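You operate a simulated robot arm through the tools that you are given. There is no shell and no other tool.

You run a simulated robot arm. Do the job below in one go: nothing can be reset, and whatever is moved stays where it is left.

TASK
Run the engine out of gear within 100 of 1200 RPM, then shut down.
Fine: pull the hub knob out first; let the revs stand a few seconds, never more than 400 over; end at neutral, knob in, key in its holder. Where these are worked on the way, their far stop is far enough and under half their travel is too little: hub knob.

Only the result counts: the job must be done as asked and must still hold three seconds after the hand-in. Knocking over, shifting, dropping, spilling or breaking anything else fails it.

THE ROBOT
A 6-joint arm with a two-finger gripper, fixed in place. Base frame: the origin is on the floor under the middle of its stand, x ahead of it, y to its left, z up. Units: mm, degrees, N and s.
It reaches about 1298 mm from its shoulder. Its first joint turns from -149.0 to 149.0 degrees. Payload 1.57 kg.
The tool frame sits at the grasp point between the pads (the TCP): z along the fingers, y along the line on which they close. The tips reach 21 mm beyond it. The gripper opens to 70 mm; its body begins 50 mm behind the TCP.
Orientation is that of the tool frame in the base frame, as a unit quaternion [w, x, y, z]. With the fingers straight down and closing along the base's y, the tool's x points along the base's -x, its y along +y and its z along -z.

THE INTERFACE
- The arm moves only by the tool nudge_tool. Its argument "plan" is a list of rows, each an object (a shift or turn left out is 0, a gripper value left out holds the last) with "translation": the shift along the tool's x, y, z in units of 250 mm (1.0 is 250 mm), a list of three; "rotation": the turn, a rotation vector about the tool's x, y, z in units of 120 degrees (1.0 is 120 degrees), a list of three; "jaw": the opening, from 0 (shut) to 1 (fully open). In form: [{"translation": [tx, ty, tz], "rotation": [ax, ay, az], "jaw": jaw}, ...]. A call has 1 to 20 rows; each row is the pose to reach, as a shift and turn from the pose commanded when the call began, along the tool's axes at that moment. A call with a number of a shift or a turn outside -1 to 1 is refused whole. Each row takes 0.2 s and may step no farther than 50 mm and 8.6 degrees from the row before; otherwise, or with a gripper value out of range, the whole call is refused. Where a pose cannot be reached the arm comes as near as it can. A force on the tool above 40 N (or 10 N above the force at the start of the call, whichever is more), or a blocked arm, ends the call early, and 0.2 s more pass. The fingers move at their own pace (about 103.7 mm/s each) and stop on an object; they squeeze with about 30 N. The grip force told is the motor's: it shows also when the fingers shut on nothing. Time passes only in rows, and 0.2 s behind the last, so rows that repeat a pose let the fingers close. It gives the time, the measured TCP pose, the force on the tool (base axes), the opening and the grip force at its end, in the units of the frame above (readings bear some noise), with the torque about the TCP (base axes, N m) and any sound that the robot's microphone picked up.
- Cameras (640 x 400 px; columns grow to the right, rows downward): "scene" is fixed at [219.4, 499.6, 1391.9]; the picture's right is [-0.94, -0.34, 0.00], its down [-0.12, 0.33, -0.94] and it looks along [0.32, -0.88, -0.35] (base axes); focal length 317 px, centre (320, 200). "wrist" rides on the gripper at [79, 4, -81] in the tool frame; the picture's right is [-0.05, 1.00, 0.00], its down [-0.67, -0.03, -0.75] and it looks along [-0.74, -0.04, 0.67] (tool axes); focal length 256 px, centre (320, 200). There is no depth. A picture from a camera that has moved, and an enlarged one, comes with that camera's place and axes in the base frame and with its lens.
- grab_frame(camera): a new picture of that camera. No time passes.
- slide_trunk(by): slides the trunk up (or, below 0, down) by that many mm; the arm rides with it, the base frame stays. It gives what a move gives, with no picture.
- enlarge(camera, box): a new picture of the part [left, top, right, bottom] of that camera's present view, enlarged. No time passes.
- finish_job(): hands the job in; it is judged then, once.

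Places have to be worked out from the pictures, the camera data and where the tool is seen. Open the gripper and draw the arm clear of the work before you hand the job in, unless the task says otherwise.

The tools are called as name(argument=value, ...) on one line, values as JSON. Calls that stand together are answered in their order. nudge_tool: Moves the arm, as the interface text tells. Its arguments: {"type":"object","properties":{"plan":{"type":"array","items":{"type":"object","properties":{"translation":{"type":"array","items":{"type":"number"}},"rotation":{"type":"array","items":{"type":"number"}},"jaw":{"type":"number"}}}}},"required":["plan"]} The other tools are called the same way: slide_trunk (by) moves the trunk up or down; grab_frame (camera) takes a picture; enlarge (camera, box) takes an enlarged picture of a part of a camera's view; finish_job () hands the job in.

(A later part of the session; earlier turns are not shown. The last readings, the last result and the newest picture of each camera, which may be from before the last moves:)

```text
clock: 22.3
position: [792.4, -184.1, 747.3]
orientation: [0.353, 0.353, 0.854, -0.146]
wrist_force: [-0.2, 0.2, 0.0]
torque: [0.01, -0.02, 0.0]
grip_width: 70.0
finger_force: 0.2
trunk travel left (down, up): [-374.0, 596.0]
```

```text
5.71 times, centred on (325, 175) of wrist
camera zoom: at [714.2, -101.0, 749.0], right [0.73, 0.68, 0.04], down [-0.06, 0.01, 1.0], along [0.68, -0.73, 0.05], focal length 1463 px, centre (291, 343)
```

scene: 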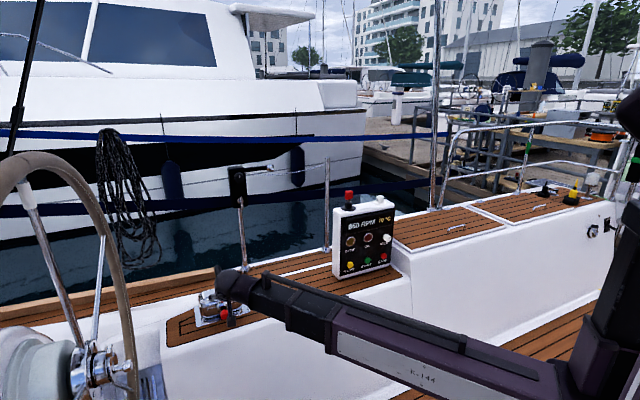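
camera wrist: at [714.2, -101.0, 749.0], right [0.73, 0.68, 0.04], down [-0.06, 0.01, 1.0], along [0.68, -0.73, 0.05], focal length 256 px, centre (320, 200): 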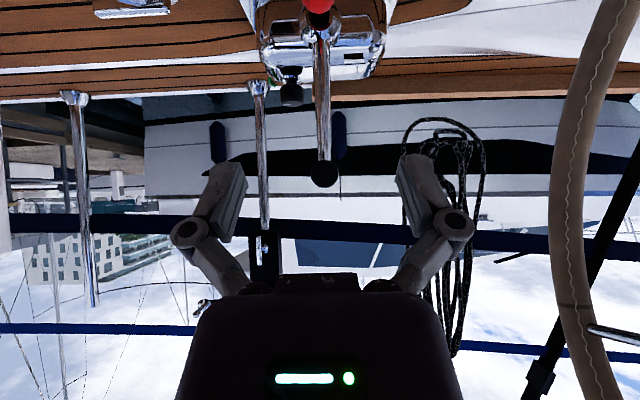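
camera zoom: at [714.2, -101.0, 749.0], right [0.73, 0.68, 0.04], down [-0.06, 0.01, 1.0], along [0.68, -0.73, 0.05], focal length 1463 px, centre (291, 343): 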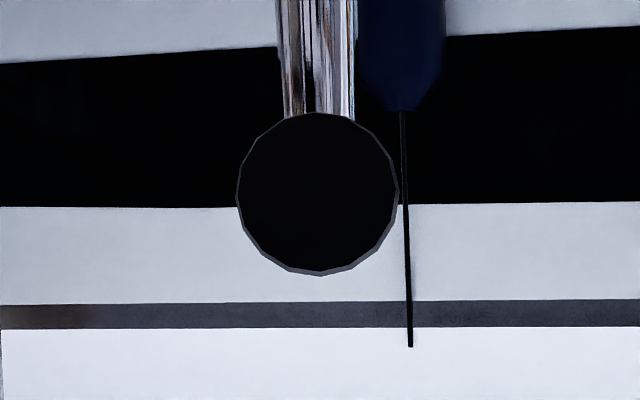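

Handle end centre: b = 430.0 (lever exactly above the hub, neutral), z ≈ 738. I lower the trunk 14 mm and advance along -n until the open fingers straddle the handle, checking on the way.

slide_trunk(by=-14)

nudge_tool(plan=[{"translation": [-0.07, 0, 0.07], "jaw": 1}, {"translation": [-0.14, 0, 0.14], "jaw": 1}, {"translation": [-0.21, 0, 0.21], "jaw": 1}, {"translation": [-0.21, 0, 0.21], "jaw": 1}])

grab_frame(camera="wrist")

enlarge(camera="scene", box=[195, 250, 255, 330])

```text
clock: 22.9
position: [792.4, -185.3, 732.8]
orientation: [0.352, 0.353, 0.854, -0.146]
wrist_force: [-0.2, -1.6, 0.0]
torque: [0.02, -0.02, 0.01]
grip_width: 70.0
finger_force: 0.0
trunk travel left (down, up): [-360.0, 610.0]
```

```text
clock: 23.9
position: [845.3, -237.4, 733.1]
orientation: [0.353, 0.353, 0.854, -0.146]
wrist_force: [0.3, -0.1, -1.0]
torque: [-0.05, -0.03, -0.02]
grip_width: 70.0
finger_force: 0.0
trunk travel left (down, up): [-360.0, 610.0]
```

```text
taken
camera wrist: at [767.4, -153.5, 734.9], right [0.73, 0.68, 0.04], down [-0.06, 0.01, 1.0], along [0.68, -0.73, 0.05], focal length 256 px, centre (320, 200)
```

wrist: 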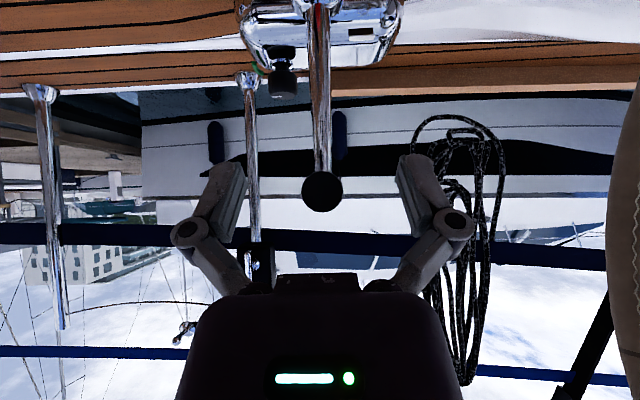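

```text
5.00 times, centred on (225, 290) of scene
camera zoom: at [219.4, 499.6, 1391.9], right [-0.94, -0.34, 0.0], down [-0.12, 0.33, -0.94], along [0.32, -0.88, -0.35], focal length 1583 px, centre (795, -250)
```

zoom: 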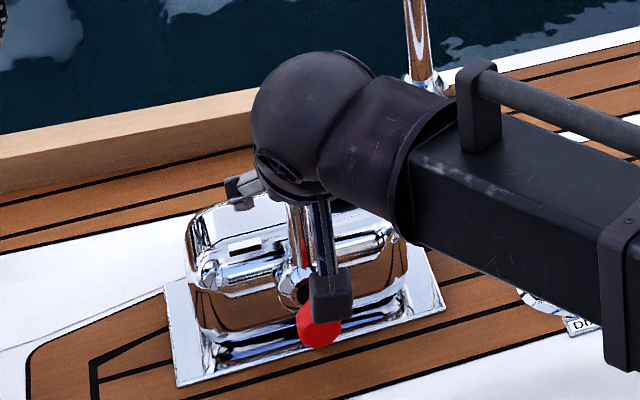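

I measure the handle's end precisely for depth by zooming.

enlarge(camera="wrist", box=[280, 150, 370, 220])

```text
5.71 times, centred on (325, 185) of wrist
camera zoom: at [767.4, -153.5, 734.9], right [0.73, 0.68, 0.04], down [-0.06, 0.01, 1.0], along [0.68, -0.73, 0.05], focal length 1463 px, centre (291, 286)
```

zoom: 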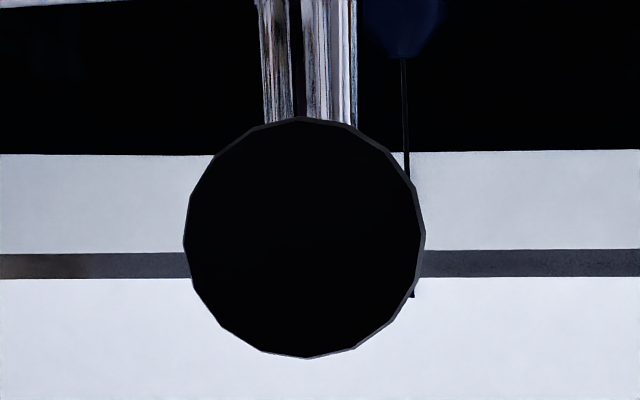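

The handle is 25 mm thick, its end at n ≈ -803, z ≈ 738, centred on the tool. I advance 60 mm so the open fingers straddle it.

nudge_tool(plan=[{"translation": [-0.06, 0, 0.06], "jaw": 1}, {"translation": [-0.12, 0, 0.12], "jaw": 1}, {"translation": [-0.17, 0, 0.17], "jaw": 1}, {"translation": [-0.17, 0, 0.17], "jaw": 1}])

grab_frame(camera="wrist")

grab_frame(camera="scene")

```text
clock: 24.9
position: [887.5, -277.9, 733.4]
orientation: [0.354, 0.354, 0.854, -0.146]
wrist_force: [0.4, 0.5, -0.2]
torque: [0.0, 0.0, -0.02]
grip_width: 70.1
finger_force: 0.0
trunk travel left (down, up): [-360.0, 610.0]
```

```text
taken
camera wrist: at [808.9, -195.8, 735.0], right [0.73, 0.68, 0.04], down [-0.06, 0.01, 1.0], along [0.68, -0.73, 0.05], focal length 256 px, centre (320, 200)
```

wrist: 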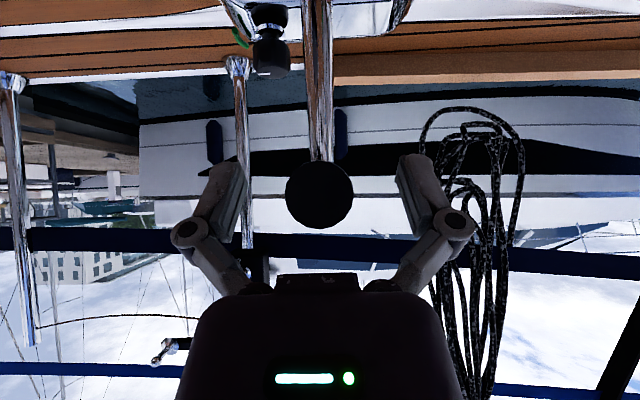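

```text
taken
```

scene: 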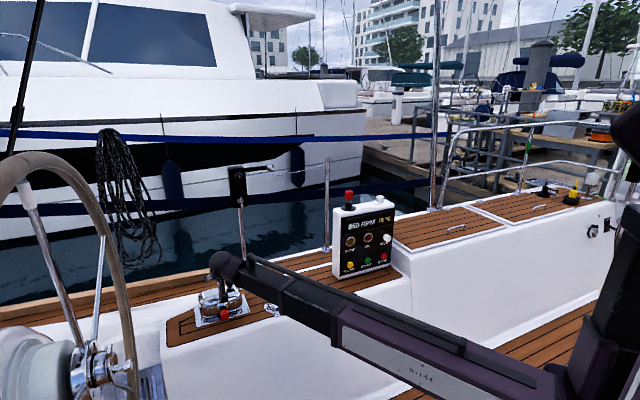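

The handle is between the fingers and the display is visible in the scene view. I close the jaw to about 28 mm (loose straddle of the 25 mm handle) and push the lever 12 mm forward (+y of the tool) in small steps, reading the display.

nudge_tool(plan=[{"translation": [0, 0, 0], "jaw": 0.4}, {"translation": [0, 0, 0], "jaw": 0.4}, {"translation": [0, 0.012, 0], "jaw": 0.4}, {"translation": [0, 0.024, 0], "jaw": 0.4}, {"translation": [0, 0.036, 0], "jaw": 0.4}, {"translation": [0, 0.048, 0], "jaw": 0.4}])

enlarge(camera="scene", box=[325, 185, 405, 275])

grab_frame(camera="wrist")

```text
clock: 26.3
position: [896.8, -271.0, 733.4]
orientation: [0.353, 0.353, 0.854, -0.147]
wrist_force: [-2.1, -2.1, 1.5]
torque: [-0.04, -0.04, -0.04]
grip_width: 30.9
finger_force: 1.8
trunk travel left (down, up): [-360.0, 610.0]
```

```text
4.44 times, centred on (365, 230) of scene
camera zoom: at [219.4, 499.6, 1391.9], right [-0.94, -0.34, 0.0], down [-0.12, 0.33, -0.94], along [0.32, -0.88, -0.35], focal length 1407 px, centre (120, 67)
```

zoom: 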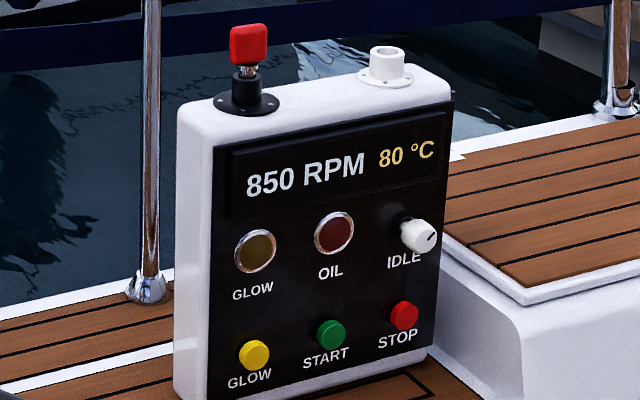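

```text
taken
camera wrist: at [818.1, -187.8, 735.3], right [0.73, 0.68, 0.04], down [-0.06, 0.01, 1.0], along [0.68, -0.73, 0.05], focal length 256 px, centre (320, 200)
```

wrist: 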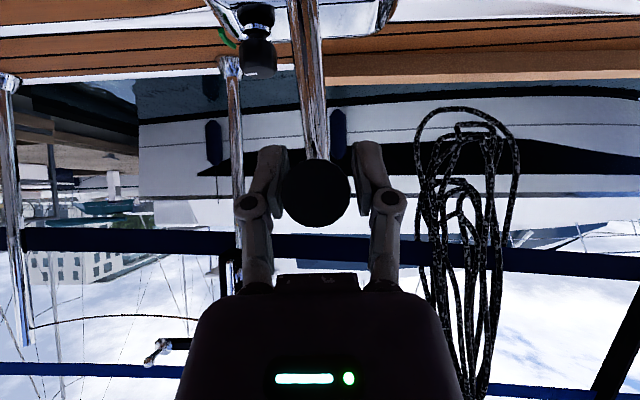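

The lever follows with only about 3 N; RPM is still 850. I push another 12 mm forward.

nudge_tool(plan=[{"translation": [0, 0.012, 0], "jaw": 0.4}, {"translation": [0, 0.024, 0], "jaw": 0.4}, {"translation": [0, 0.036, 0], "jaw": 0.4}, {"translation": [0, 0.048, 0], "jaw": 0.4}, {"translation": [0, 0.048, 0], "jaw": 0.4}])

enlarge(camera="scene", box=[325, 185, 405, 275])

```text
clock: 27.5
position: [904.8, -262.9, 733.5]
orientation: [0.354, 0.354, 0.853, -0.147]
wrist_force: [-2.2, -1.8, -0.5]
torque: [0.01, -0.01, -0.01]
grip_width: 29.7
finger_force: 1.1
trunk travel left (down, up): [-360.0, 610.0]
```

```text
4.44 times, centred on (365, 230) of scene
camera zoom: at [219.4, 499.6, 1391.9], right [-0.94, -0.34, 0.0], down [-0.12, 0.33, -0.94], along [0.32, -0.88, -0.35], focal length 1407 px, centre (120, 67)
```

zoom: 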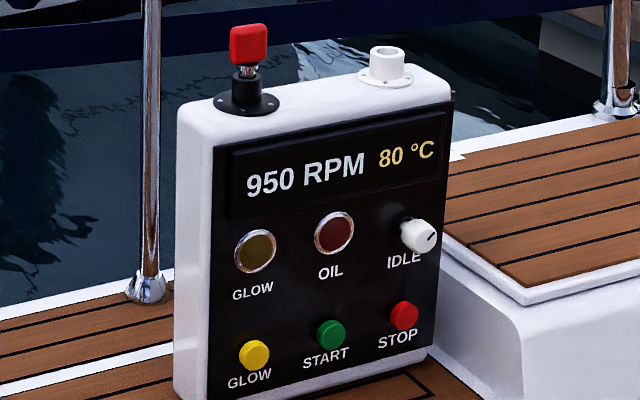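

RPM now 950 and rising. I hold a moment to see whether the revs settle at this lever position before adding more.

nudge_tool(plan=[{"translation": [0, 0, 0], "jaw": 0.4}, {"translation": [0, 0, 0], "jaw": 0.4}, {"translation": [0, 0, 0], "jaw": 0.4}, {"translation": [0, 0, 0], "jaw": 0.4}])

enlarge(camera="scene", box=[325, 185, 405, 275])

```text
clock: 28.5
position: [905.1, -262.6, 734.3]
orientation: [0.353, 0.354, 0.853, -0.147]
wrist_force: [-1.2, 0.7, 0.8]
torque: [0.02, -0.07, 0.01]
grip_width: 29.0
finger_force: 7.2
trunk travel left (down, up): [-360.0, 610.0]
```

```text
4.44 times, centred on (365, 230) of scene
camera zoom: at [219.4, 499.6, 1391.9], right [-0.94, -0.34, 0.0], down [-0.12, 0.33, -0.94], along [0.32, -0.88, -0.35], focal length 1407 px, centre (120, 67)
```

zoom: 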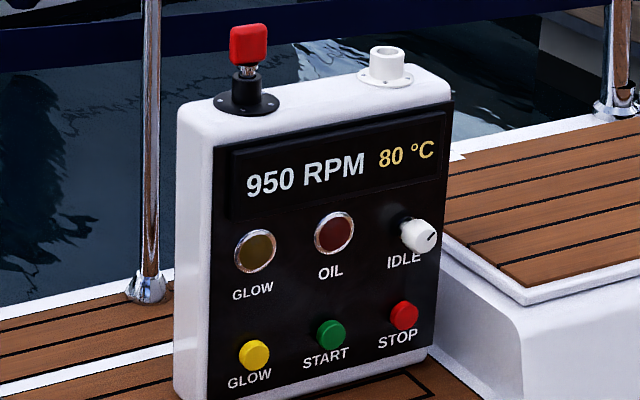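

Steady at 950 RPM. I add another 12 mm of lever travel and read again.

nudge_tool(plan=[{"translation": [0, 0.012, 0], "jaw": 0.4}, {"translation": [0, 0.024, 0], "jaw": 0.4}, {"translation": [0, 0.036, 0], "jaw": 0.4}, {"translation": [0, 0.048, 0], "jaw": 0.4}, {"translation": [0, 0.048, 0], "jaw": 0.4}])

enlarge(camera="scene", box=[325, 185, 405, 275])

grab_frame(camera="wrist")

```text
clock: 29.7
position: [912.0, -254.4, 733.3]
orientation: [0.354, 0.353, 0.854, -0.146]
wrist_force: [-1.8, 0.2, 0.0]
torque: [-0.03, 0.13, -0.02]
grip_width: 29.0
finger_force: 30.2
trunk travel left (down, up): [-360.0, 610.0]
```

```text
4.44 times, centred on (365, 230) of scene
camera zoom: at [219.4, 499.6, 1391.9], right [-0.94, -0.34, 0.0], down [-0.12, 0.33, -0.94], along [0.32, -0.88, -0.35], focal length 1407 px, centre (120, 67)
```

zoom: 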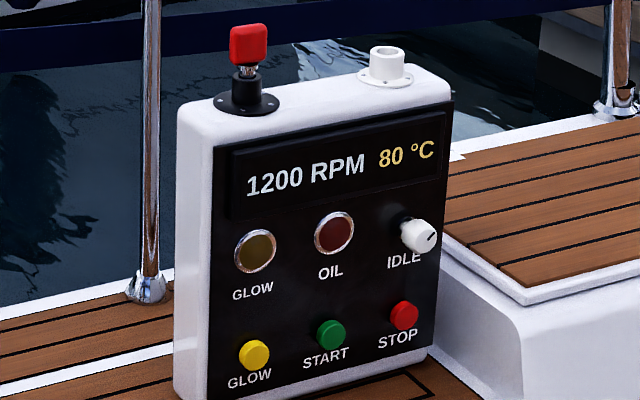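

```text
taken
camera wrist: at [834.4, -170.5, 735.1], right [0.73, 0.68, 0.04], down [-0.06, 0.01, 1.0], along [0.68, -0.73, 0.05], focal length 256 px, centre (320, 200)
```

wrist: 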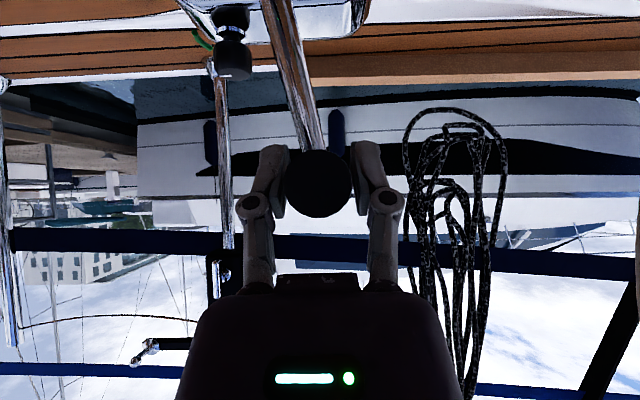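

Exactly 1200 RPM. I hold the lever here; first a second to see it is steady.

nudge_tool(plan=[{"translation": [0, 0, 0], "jaw": 0.4}, {"translation": [0, 0, 0], "jaw": 0.4}, {"translation": [0, 0, 0], "jaw": 0.4}, {"translation": [0, 0, 0], "jaw": 0.4}])

enlarge(camera="scene", box=[325, 185, 405, 275])

```text
clock: 30.7
position: [912.9, -254.8, 734.7]
orientation: [0.353, 0.354, 0.854, -0.146]
wrist_force: [-0.4, 0.4, -0.1]
torque: [0.05, -0.04, 0.01]
grip_width: 29.2
finger_force: 30.6
trunk travel left (down, up): [-360.0, 610.0]
```

```text
4.44 times, centred on (365, 230) of scene
camera zoom: at [219.4, 499.6, 1391.9], right [-0.94, -0.34, 0.0], down [-0.12, 0.33, -0.94], along [0.32, -0.88, -0.35], focal length 1407 px, centre (120, 67)
```

zoom: 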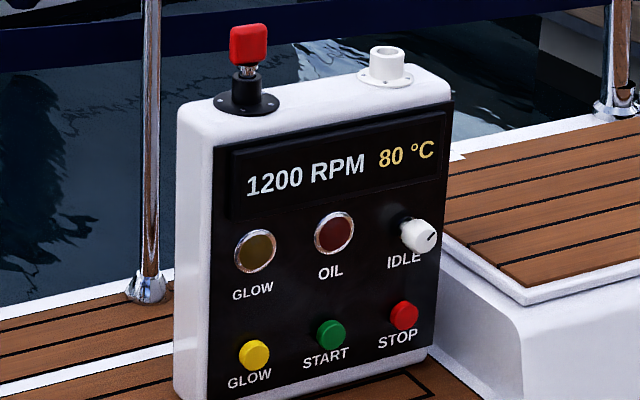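

Steady at 1200 RPM. I hold for another 6 seconds or so.

nudge_tool(plan=[{"jaw": 0.4}, {"jaw": 0.4}, {"jaw": 0.4}, {"jaw": 0.4}, {"jaw": 0.4}, {"jaw": 0.4}, {"jaw": 0.4}, {"jaw": 0.4}, {"jaw": 0.4}, {"jaw": 0.4}, {"jaw": 0.4}, {"jaw": 0.4}, {"jaw": 0.4}, {"jaw": 0.4}, {"jaw": 0.4}])

enlarge(camera="scene", box=[325, 185, 405, 275])

nudge_tool(plan=[{"jaw": 0.4}, {"jaw": 0.4}, {"jaw": 0.4}, {"jaw": 0.4}, {"jaw": 0.4}, {"jaw": 0.4}, {"jaw": 0.4}, {"jaw": 0.4}, {"jaw": 0.4}, {"jaw": 0.4}, {"jaw": 0.4}, {"jaw": 0.4}, {"jaw": 0.4}, {"jaw": 0.4}, {"jaw": 0.4}])

enlarge(camera="scene", box=[325, 185, 405, 275])

```text
clock: 33.9
position: [913.9, -254.3, 733.8]
orientation: [0.354, 0.353, 0.853, -0.146]
wrist_force: [-0.3, 0.1, 0.3]
torque: [-0.01, 0.0, 0.0]
grip_width: 29.1
finger_force: 14.9
trunk travel left (down, up): [-360.0, 610.0]
```

```text
4.44 times, centred on (365, 230) of scene
camera zoom: at [219.4, 499.6, 1391.9], right [-0.94, -0.34, 0.0], down [-0.12, 0.33, -0.94], along [0.32, -0.88, -0.35], focal length 1407 px, centre (120, 67)
```

zoom: 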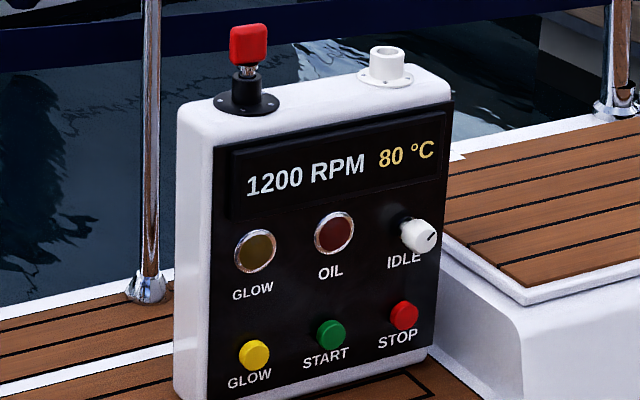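

```text
clock: 37.1
position: [913.0, -254.2, 733.7]
orientation: [0.354, 0.353, 0.854, -0.146]
wrist_force: [-0.7, 0.5, -1.0]
torque: [-0.01, 0.05, -0.05]
grip_width: 29.2
finger_force: 0.5
trunk travel left (down, up): [-360.0, 610.0]
```

```text
4.44 times, centred on (365, 230) of scene
camera zoom: at [219.4, 499.6, 1391.9], right [-0.94, -0.34, 0.0], down [-0.12, 0.33, -0.94], along [0.32, -0.88, -0.35], focal length 1407 px, centre (120, 67)
```

zoom: 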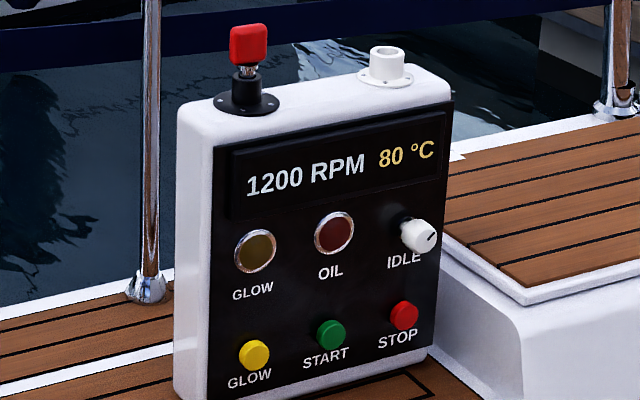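

The revs stood at 1200 for over 7 s. Now I bring the lever back to neutral: handle should return to b = 430, which with the finger play means 37.6 mm back.

nudge_tool(plan=[{"translation": [0, -0.015, 0], "jaw": 0.4}, {"translation": [0, -0.03, 0], "jaw": 0.4}, {"translation": [0, -0.045, 0], "jaw": 0.4}, {"translation": [0, -0.06, 0], "jaw": 0.4}, {"translation": [0, -0.075, 0], "jaw": 0.4}, {"translation": [0, -0.09, 0], "jaw": 0.4}, {"translation": [0, -0.105, 0], "jaw": 0.4}, {"translation": [0, -0.12, 0], "jaw": 0.4}, {"translation": [0, -0.135, 0], "jaw": 0.4}, {"translation": [0, -0.15, 0], "jaw": 0.4}, {"translation": [0, -0.15, 0], "jaw": 0.4}])

grab_frame(camera="wrist")

enlarge(camera="wrist", box=[240, 0, 400, 240])

enlarge(camera="scene", box=[325, 185, 405, 275])

```text
clock: 39.5
position: [887.8, -281.4, 733.6]
orientation: [0.353, 0.354, 0.854, -0.146]
wrist_force: [0.5, 1.3, 0.5]
torque: [-0.04, 0.04, -0.03]
grip_width: 29.6
finger_force: 1.1
trunk travel left (down, up): [-360.0, 610.0]
```

```text
taken
camera wrist: at [808.4, -197.5, 735.0], right [0.73, 0.68, 0.04], down [-0.06, 0.01, 1.0], along [0.68, -0.73, 0.05], focal length 256 px, centre (320, 200)
```

wrist: 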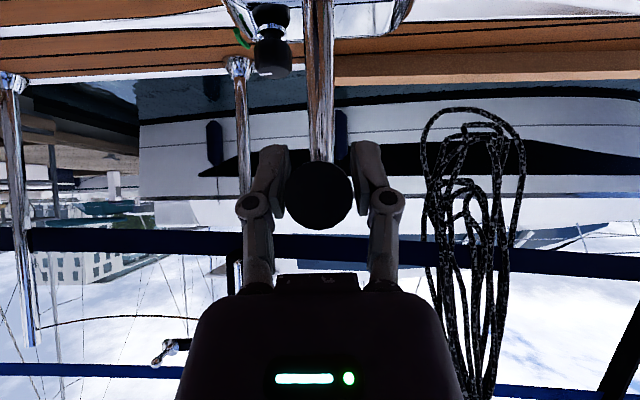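

```text
1.67 times, centred on (320, 120) of wrist
camera zoom: at [808.4, -197.5, 735.0], right [0.73, 0.68, 0.04], down [-0.06, 0.01, 1.0], along [0.68, -0.73, 0.05], focal length 427 px, centre (320, 333)
```

zoom: 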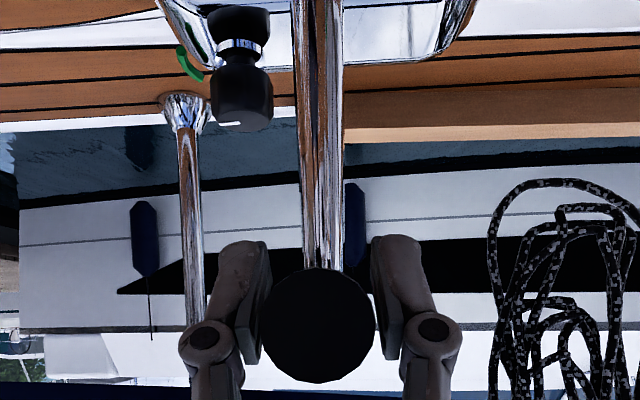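

```text
4.44 times, centred on (365, 230) of scene
camera zoom: at [219.4, 499.6, 1391.9], right [-0.94, -0.34, 0.0], down [-0.12, 0.33, -0.94], along [0.32, -0.88, -0.35], focal length 1407 px, centre (120, 67)
```

zoom: 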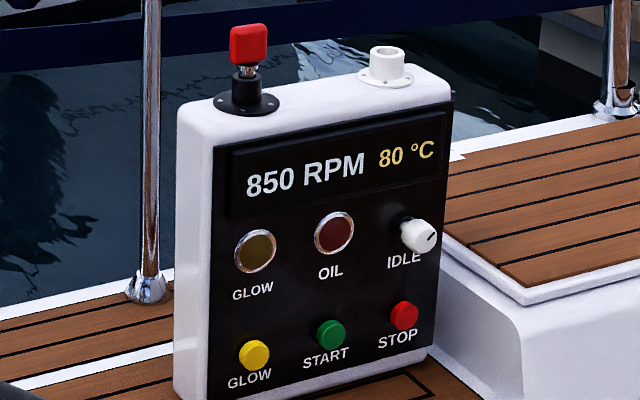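

Idle 850 again; comparing with the earlier picture the lever is about 1.5 mm (0.5°) past upright. I nudge +1.5 mm and then open the fingers.

nudge_tool(plan=[{"translation": [0, 0.006, 0], "jaw": 0.4}, {"translation": [0, 0.006, 0], "jaw": 0.4}, {"translation": [0, 0.006, 0], "jaw": 1}, {"translation": [0, 0.006, 0], "jaw": 1}, {"translation": [0, 0.006, 0], "jaw": 1}])

grab_frame(camera="wrist")

```text
clock: 40.7
position: [889.3, -281.4, 733.0]
orientation: [0.353, 0.353, 0.854, -0.146]
wrist_force: [-0.4, 0.2, -0.5]
torque: [0.02, 0.0, 0.01]
grip_width: 70.1
finger_force: 0.0
trunk travel left (down, up): [-360.0, 610.0]
```

```text
taken
camera wrist: at [809.5, -196.5, 735.0], right [0.73, 0.68, 0.04], down [-0.06, 0.01, 1.0], along [0.68, -0.73, 0.05], focal length 256 px, centre (320, 200)
```

wrist: 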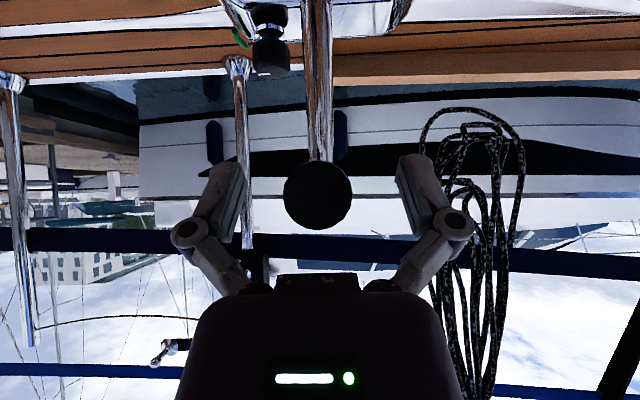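

The lever stands upright again. I back straight off, lower the trunk 149 mm and shut the fingers, ready to push the hub knob back in with the fingertips.

nudge_tool(plan=[{"translation": [0.06, 0, -0.06], "jaw": 1}, {"translation": [0.15, 0, -0.15], "jaw": 1}, {"translation": [0.25, 0, -0.25], "jaw": 1}, {"translation": [0.35, 0, -0.35], "jaw": 1}])

slide_trunk(by=-149)

nudge_tool(plan=[{"translation": [0, 0, 0], "jaw": 0}, {"translation": [0, 0, 0], "jaw": 0}])

grab_frame(camera="wrist")

enlarge(camera="scene", box=[195, 250, 255, 330])

```text
clock: 41.7
position: [799.8, -194.3, 733.9]
orientation: [0.353, 0.353, 0.854, -0.146]
wrist_force: [1.0, -0.5, 0.1]
torque: [0.02, 0.0, -0.01]
grip_width: 70.0
finger_force: 0.0
trunk travel left (down, up): [-360.0, 610.0]
```

```text
clock: 43.5
position: [800.4, -194.3, 584.4]
orientation: [0.353, 0.354, 0.853, -0.147]
wrist_force: [0.0, 0.7, 0.0]
torque: [0.02, -0.01, -0.01]
grip_width: 69.8
finger_force: 0.0
trunk travel left (down, up): [-211.0, 759.0]
```

```text
clock: 44.0
position: [800.1, -193.6, 584.5]
orientation: [0.354, 0.354, 0.853, -0.146]
wrist_force: [-0.5, 0.4, -0.4]
torque: [0.02, 0.01, 0.01]
grip_width: 0.0
finger_force: 28.5
trunk travel left (down, up): [-211.0, 759.0]
```

```text
taken
camera wrist: at [721.5, -110.4, 586.0], right [0.73, 0.68, 0.04], down [-0.06, 0.01, 1.0], along [0.68, -0.73, 0.05], focal length 256 px, centre (320, 200)
```

wrist: 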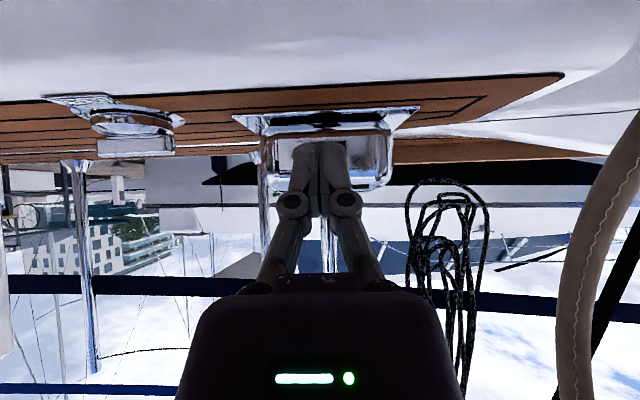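

```text
5.00 times, centred on (225, 290) of scene
camera zoom: at [219.4, 499.6, 1391.9], right [-0.94, -0.34, 0.0], down [-0.12, 0.33, -0.94], along [0.32, -0.88, -0.35], focal length 1583 px, centre (795, -250)
```

zoom: 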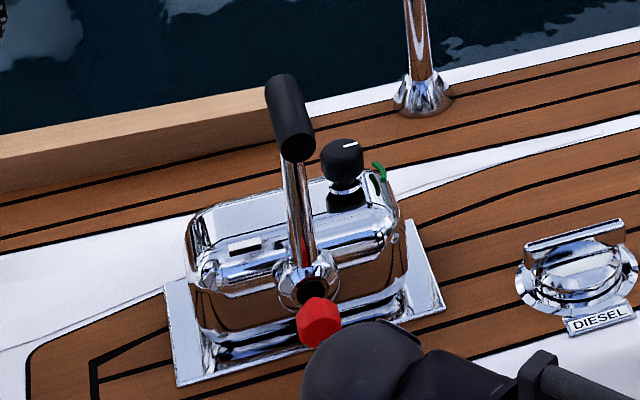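

The shut fingertips line up with the knob (it is hidden right behind them). I advance 80 mm, then check.

nudge_tool(plan=[{"translation": [-0.08, 0.003, 0.08], "jaw": 0}, {"translation": [-0.16, 0.003, 0.16], "jaw": 0}, {"translation": [-0.226, 0.003, 0.226], "jaw": 0}, {"translation": [-0.226, 0.003, 0.226], "jaw": 0}])

enlarge(camera="wrist", box=[240, 120, 400, 240])

enlarge(camera="scene", box=[195, 280, 250, 330])

```text
clock: 45.0
position: [857.6, -251.0, 584.9]
orientation: [0.353, 0.354, 0.854, -0.146]
wrist_force: [0.6, 0.3, -0.4]
torque: [0.01, -0.01, -0.03]
grip_width: 0.0
finger_force: 28.9
trunk travel left (down, up): [-211.0, 759.0]
```

```text
3.33 times, centred on (320, 180) of wrist
camera zoom: at [779.3, -167.5, 586.0], right [0.73, 0.68, 0.04], down [-0.06, 0.01, 1.0], along [0.68, -0.73, 0.05], focal length 853 px, centre (320, 267)
```

zoom: 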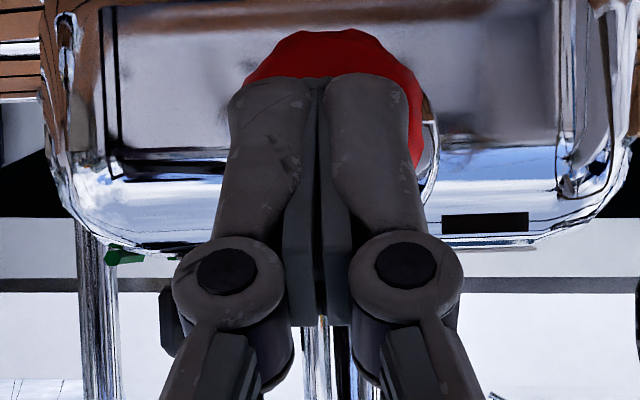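

```text
8.00 times, centred on (222, 305) of scene
camera zoom: at [219.4, 499.6, 1391.9], right [-0.94, -0.34, 0.0], down [-0.12, 0.33, -0.94], along [0.32, -0.88, -0.35], focal length 2533 px, centre (1100, -640)
```

zoom: 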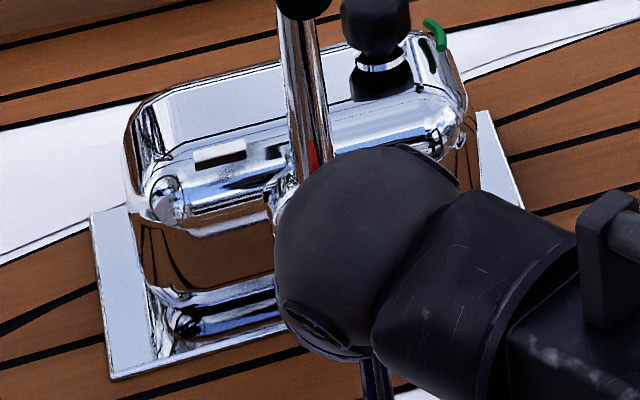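

Fingertips overlap the knob's centre, about 15–20 mm short of contact. I advance in 3 mm steps, letting force reveal contact and the inner stop.

nudge_tool(plan=[{"translation": [-0.0085, 0, 0.0085], "jaw": 0}, {"translation": [-0.017, 0, 0.017], "jaw": 0}, {"translation": [-0.0255, 0, 0.0255], "jaw": 0}, {"translation": [-0.034, 0, 0.034], "jaw": 0}, {"translation": [-0.0425, 0, 0.0425], "jaw": 0}, {"translation": [-0.051, 0, 0.051], "jaw": 0}, {"translation": [-0.0595, 0, 0.0595], "jaw": 0}, {"translation": [-0.068, 0, 0.068], "jaw": 0}])

enlarge(camera="wrist", box=[240, 120, 400, 240])

```text
clock: 46.9
position: [872.6, -264.9, 585.0]
orientation: [0.352, 0.353, 0.854, -0.146]
wrist_force: [-10.8, 15.3, -2.9]
torque: [0.12, 0.23, 0.08]
grip_width: 5.8
finger_force: 28.9
trunk travel left (down, up): [-211.0, 759.0]
```

```text
3.33 times, centred on (320, 180) of wrist
camera zoom: at [794.5, -182.0, 586.2], right [0.73, 0.68, 0.04], down [-0.06, 0.01, 1.0], along [0.68, -0.73, 0.05], focal length 853 px, centre (320, 267)
```

zoom: 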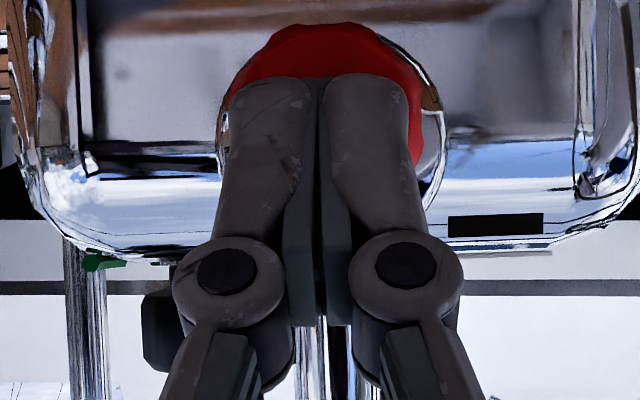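

Contact with about 18 N resisting and the knob moving inward. I continue pushing in 3 mm steps until the stop is felt.

nudge_tool(plan=[{"translation": [-0.0085, 0, 0.0085], "jaw": 0}, {"translation": [-0.017, 0, 0.017], "jaw": 0}, {"translation": [-0.0255, 0, 0.0255], "jaw": 0}, {"translation": [-0.034, 0, 0.034], "jaw": 0}])

enlarge(camera="wrist", box=[240, 120, 400, 240])

```text
clock: 47.4
position: [873.7, -265.7, 584.9]
orientation: [0.351, 0.354, 0.855, -0.145]
wrist_force: [-12.4, 13.1, 2.9]
torque: [0.08, 0.02, 0.0]
grip_width: 6.0
finger_force: 28.3
trunk travel left (down, up): [-211.0, 759.0]
stopped in row 2: the force on the tool passed its limit at 43 N (the readings are from after the stop); the commanded pose is now the measured one
```

```text
3.33 times, centred on (320, 180) of wrist
camera zoom: at [794.4, -181.9, 586.8], right [0.73, 0.68, 0.04], down [-0.06, 0.01, 1.0], along [0.68, -0.73, 0.05], focal length 853 px, centre (320, 267)
```

zoom: 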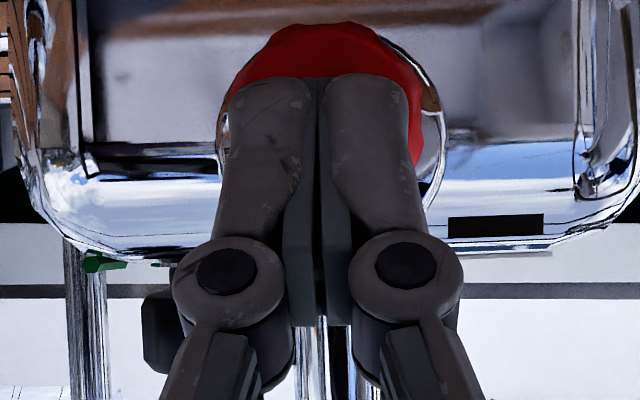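

The push met a hard stop at 43 N. I back off and compare the knob with its original look in both views.

nudge_tool(plan=[{"translation": [0.06, 0, -0.06], "jaw": 0}, {"translation": [0.15, 0, -0.15], "jaw": 0}, {"translation": [0.23, 0, -0.23], "jaw": 0}, {"translation": [0.23, 0, -0.23], "jaw": 1}, {"translation": [0.23, 0, -0.23], "jaw": 1}, {"translation": [0.23, 0, -0.23], "jaw": 1}])

enlarge(camera="scene", box=[200, 290, 245, 330])

enlarge(camera="wrist", box=[260, 140, 380, 215])

grab_frame(camera="scene")

```text
clock: 48.8
position: [818.8, -209.8, 584.9]
orientation: [0.351, 0.353, 0.855, -0.144]
wrist_force: [-0.5, -0.6, -0.8]
torque: [-0.03, 0.03, 0.01]
grip_width: 70.1
finger_force: 0.1
trunk travel left (down, up): [-211.0, 759.0]
```

```text
10.00 times, centred on (222, 310) of scene
camera zoom: at [219.4, 499.6, 1391.9], right [-0.94, -0.34, 0.0], down [-0.12, 0.33, -0.94], along [0.32, -0.88, -0.35], focal length 3167 px, centre (1295, -900)
```

zoom: 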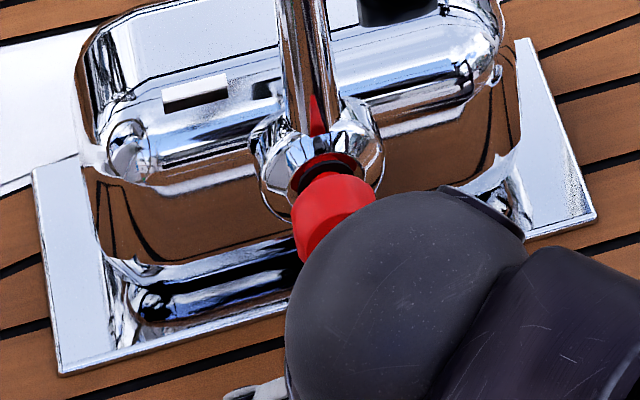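

```text
5.33 times, centred on (320, 178) of wrist
camera zoom: at [740.7, -126.9, 585.9], right [0.73, 0.68, 0.04], down [-0.06, 0.01, 1.0], along [0.68, -0.73, 0.05], focal length 1365 px, centre (320, 320)
```

zoom: 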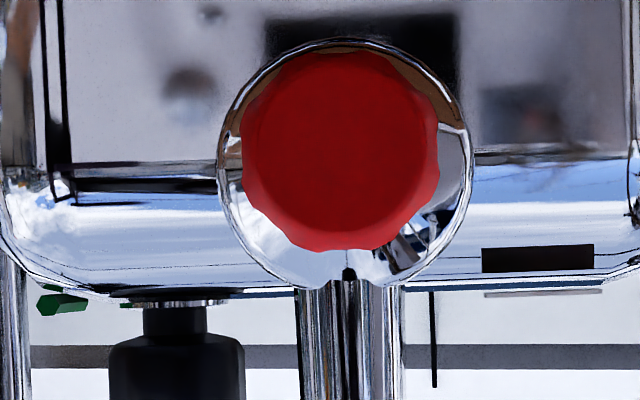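

```text
taken
```

scene: 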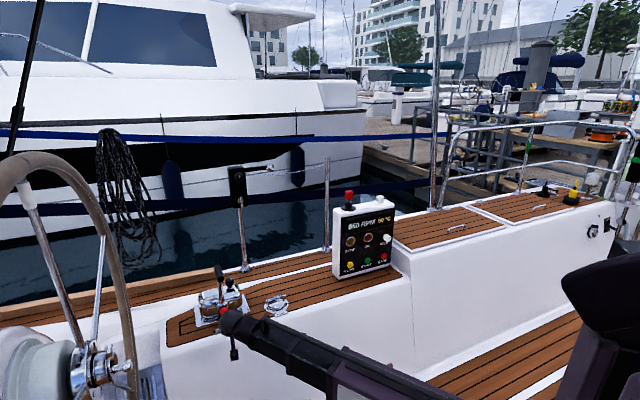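

The knob looks exactly as at the start (fully in) and the lever is upright. Next is the STOP button on the panel, which I place near (388, -875, 596). I travel along the deck at this height, well inboard, toward the panel in two legs.

nudge_tool(plan=[{"translation": [0.07, 0, -0.07], "jaw": 1}, {"translation": [0.134, -0.1, -0.134], "jaw": 1}, {"translation": [0.134, -0.28, -0.134], "jaw": 1}, {"translation": [0.134, -0.46, -0.134], "jaw": 1}, {"translation": [0.134, -0.64, -0.134], "jaw": 1}, {"translation": [0.134, -0.82, -0.134], "jaw": 1}, {"translation": [0.134, -0.99, -0.134], "jaw": 1}])

slide_trunk(by=80)

grab_frame(camera="scene")

grab_frame(camera="wrist")

```text
clock: 50.4
position: [605.5, -351.2, 583.6]
orientation: [0.351, 0.354, 0.855, -0.145]
wrist_force: [0.4, 0.6, -0.4]
torque: [0.01, 0.0, -0.01]
grip_width: 70.0
finger_force: 0.0
trunk travel left (down, up): [-211.0, 759.0]
```

```text
clock: 51.5
position: [607.8, -352.0, 663.5]
orientation: [0.351, 0.354, 0.855, -0.145]
wrist_force: [-0.2, -0.5, 0.2]
torque: [-0.01, 0.01, 0.02]
grip_width: 70.1
finger_force: 0.0
trunk travel left (down, up): [-291.0, 679.0]
```

```text
taken
```

scene: 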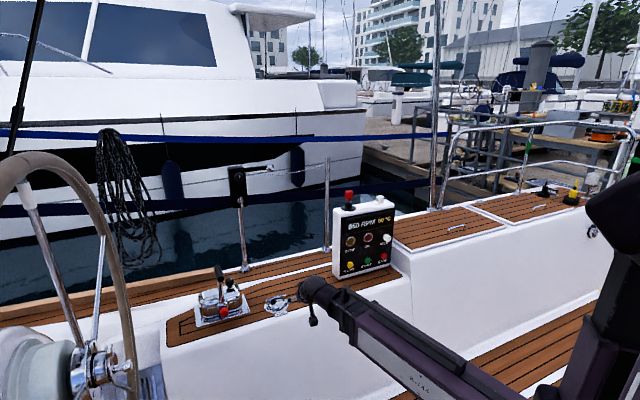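

```text
taken
camera wrist: at [528.8, -268.0, 665.9], right [0.73, 0.68, 0.04], down [-0.06, 0.01, 1.0], along [0.68, -0.73, 0.05], focal length 256 px, centre (320, 200)
```

wrist: 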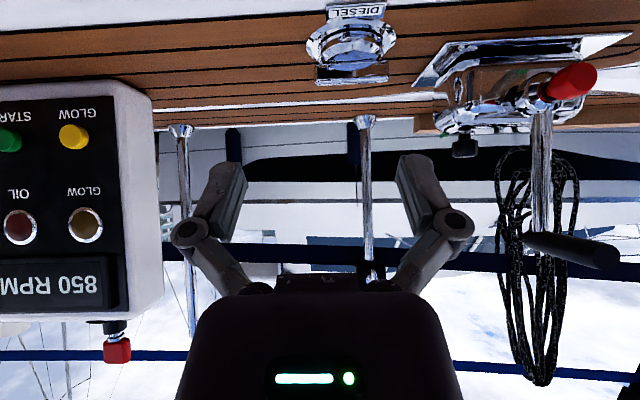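

The panel now shows at the left of the wrist view. I continue 240 mm further along -y toward it.

nudge_tool(plan=[{"translation": [0, -0.16, 0], "jaw": 1}, {"translation": [0, -0.32, 0], "jaw": 1}, {"translation": [0, -0.48, 0], "jaw": 1}, {"translation": [0, -0.64, 0], "jaw": 1}, {"translation": [0, -0.8, 0], "jaw": 1}, {"translation": [0, -0.96, 0], "jaw": 1}])

grab_frame(camera="wrist")

grab_frame(camera="scene")

```text
clock: 52.9
position: [435.8, -520.1, 664.4]
orientation: [0.35, 0.354, 0.855, -0.145]
wrist_force: [-0.1, 1.0, -0.4]
torque: [0.02, 0.05, 0.0]
grip_width: 70.1
finger_force: 0.1
out of reach, approached as far as the arm can: row 5, 6
trunk travel left (down, up): [-291.0, 679.0]
```

```text
taken
camera wrist: at [356.8, -437.0, 665.9], right [0.73, 0.68, 0.04], down [-0.06, 0.01, 1.0], along [0.68, -0.73, 0.05], focal length 256 px, centre (320, 200)
```

wrist: 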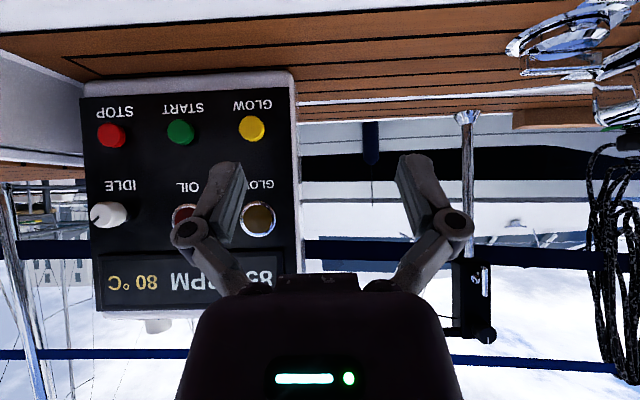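

```text
taken
```

scene: 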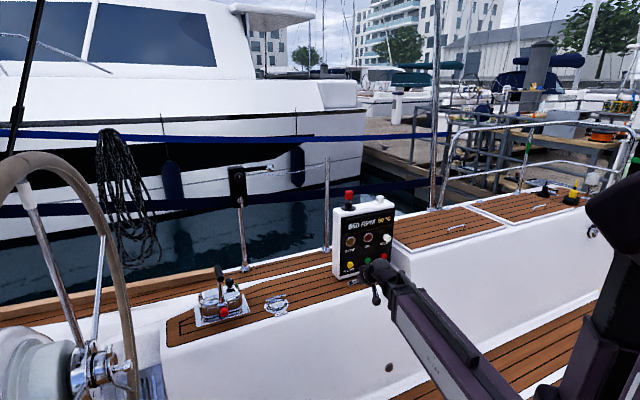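

The panel face is square to my tool's heading (button spacing equal), and triangulation puts STOP at about (392, -901, 581). The arm reached its minimum radius, so I lower the trunk 68 mm and then move outboard as well as aft.

slide_trunk(by=-68)

nudge_tool(plan=[{"translation": [-0.045, -0.15, 0.045], "jaw": 0}, {"translation": [-0.09, -0.3, 0.09], "jaw": 0}, {"translation": [-0.135, -0.45, 0.135], "jaw": 0}, {"translation": [-0.18, -0.6, 0.18], "jaw": 0}, {"translation": [-0.225, -0.75, 0.225], "jaw": 0}, {"translation": [-0.225, -0.75, 0.225], "jaw": 0}])

grab_frame(camera="wrist")

grab_frame(camera="scene")

```text
clock: 54.0
position: [436.2, -519.5, 594.9]
orientation: [0.351, 0.354, 0.854, -0.145]
wrist_force: [0.5, 0.6, 0.6]
torque: [-0.01, 0.02, -0.01]
grip_width: 70.0
finger_force: 0.0
trunk travel left (down, up): [-223.0, 747.0]
```

```text
clock: 55.4
position: [360.1, -706.9, 596.2]
orientation: [0.351, 0.354, 0.855, -0.144]
wrist_force: [0.6, -0.1, -0.5]
torque: [0.0, 0.05, -0.01]
grip_width: 0.0
finger_force: 28.3
trunk travel left (down, up): [-223.0, 747.0]
```

```text
taken
camera wrist: at [281.9, -623.4, 597.9], right [0.73, 0.68, 0.04], down [-0.06, 0.01, 1.0], along [0.68, -0.73, 0.05], focal length 256 px, centre (320, 200)
```

wrist: 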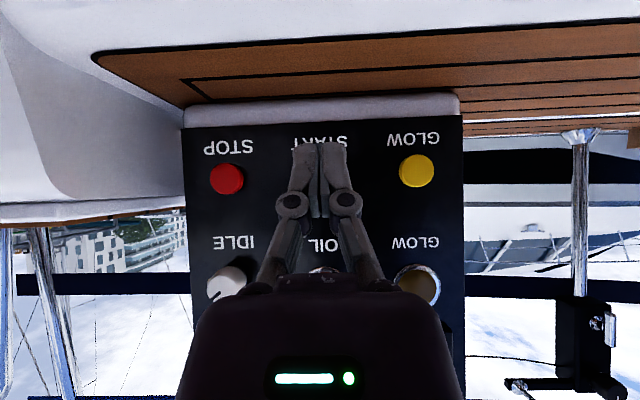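

```text
taken
```

scene: 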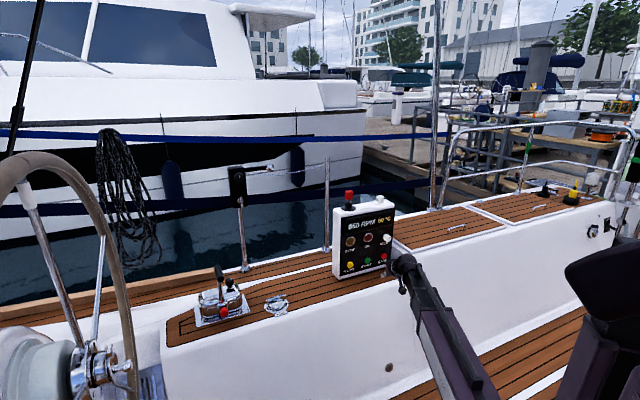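

Better triangulation from two wrist views gives STOP at about (391, -878, 585), ~35 mm wide. I move 96 mm aft and 60 mm closer with the fingers shut, then check alignment.

nudge_tool(plan=[{"translation": [-0.04, -0.13, 0.04], "jaw": 0}, {"translation": [-0.08, -0.26, 0.08], "jaw": 0}, {"translation": [-0.12, -0.384, 0.12], "jaw": 0}, {"translation": [-0.17, -0.384, 0.17], "jaw": 0}, {"translation": [-0.17, -0.384, 0.17], "jaw": 0}])

grab_frame(camera="wrist")

enlarge(camera="scene", box=[325, 185, 425, 305])

```text
clock: 56.6
position: [333.7, -819.8, 595.7]
orientation: [0.35, 0.355, 0.855, -0.145]
wrist_force: [-0.1, -0.1, 0.3]
torque: [0.01, -0.01, 0.0]
grip_width: 0.0
finger_force: 28.8
trunk travel left (down, up): [-223.0, 747.0]
```

```text
taken
camera wrist: at [253.8, -736.0, 597.9], right [0.73, 0.68, 0.04], down [-0.06, 0.01, 1.0], along [0.68, -0.73, 0.05], focal length 256 px, centre (320, 200)
```

wrist: 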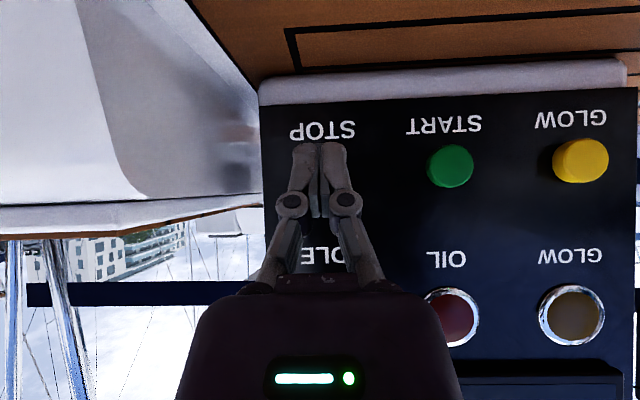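

```text
3.33 times, centred on (375, 245) of scene
camera zoom: at [219.4, 499.6, 1391.9], right [-0.94, -0.34, 0.0], down [-0.12, 0.33, -0.94], along [0.32, -0.88, -0.35], focal length 1056 px, centre (137, 50)
```

zoom: 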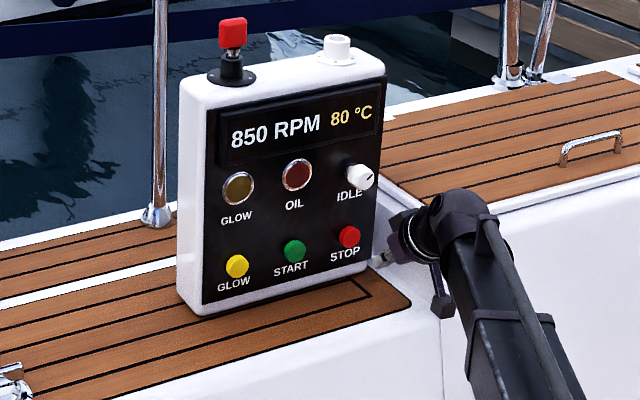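

The fingertips are in line with STOP (hidden behind them at column ~321). I advance 40 mm, then press in small steps with force watch.

nudge_tool(plan=[{"translation": [-0.04, 0, 0.04], "jaw": 0}, {"translation": [-0.08, 0, 0.08], "jaw": 0}, {"translation": [-0.113, 0, 0.113], "jaw": 0}, {"translation": [-0.113, 0, 0.113], "jaw": 0}])

grab_frame(camera="wrist")

enlarge(camera="scene", box=[325, 185, 425, 305])

```text
clock: 57.6
position: [362.5, -847.8, 595.8]
orientation: [0.35, 0.354, 0.855, -0.144]
wrist_force: [0.7, -0.2, 0.4]
torque: [0.02, -0.02, 0.0]
grip_width: 0.0
finger_force: 28.8
trunk travel left (down, up): [-223.0, 747.0]
```

```text
taken
camera wrist: at [284.3, -765.3, 597.9], right [0.73, 0.68, 0.04], down [-0.06, 0.01, 1.0], along [0.68, -0.73, 0.05], focal length 256 px, centre (320, 200)
```

wrist: 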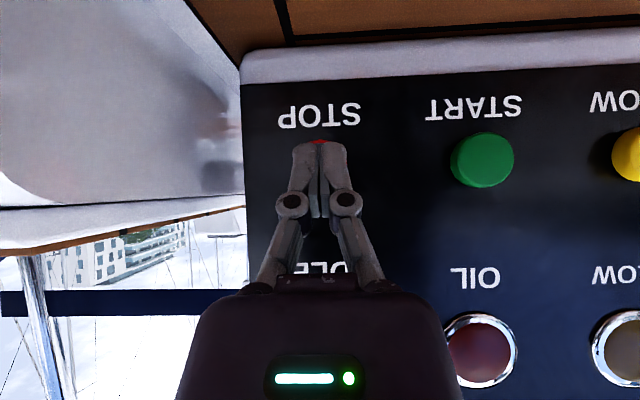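

```text
3.33 times, centred on (375, 245) of scene
camera zoom: at [219.4, 499.6, 1391.9], right [-0.94, -0.34, 0.0], down [-0.12, 0.33, -0.94], along [0.32, -0.88, -0.35], focal length 1056 px, centre (137, 50)
```

zoom: 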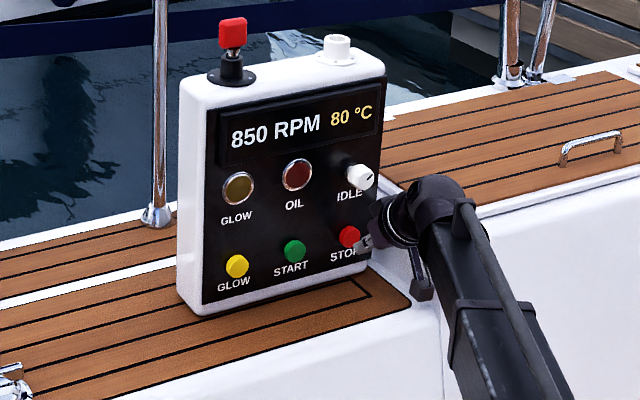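

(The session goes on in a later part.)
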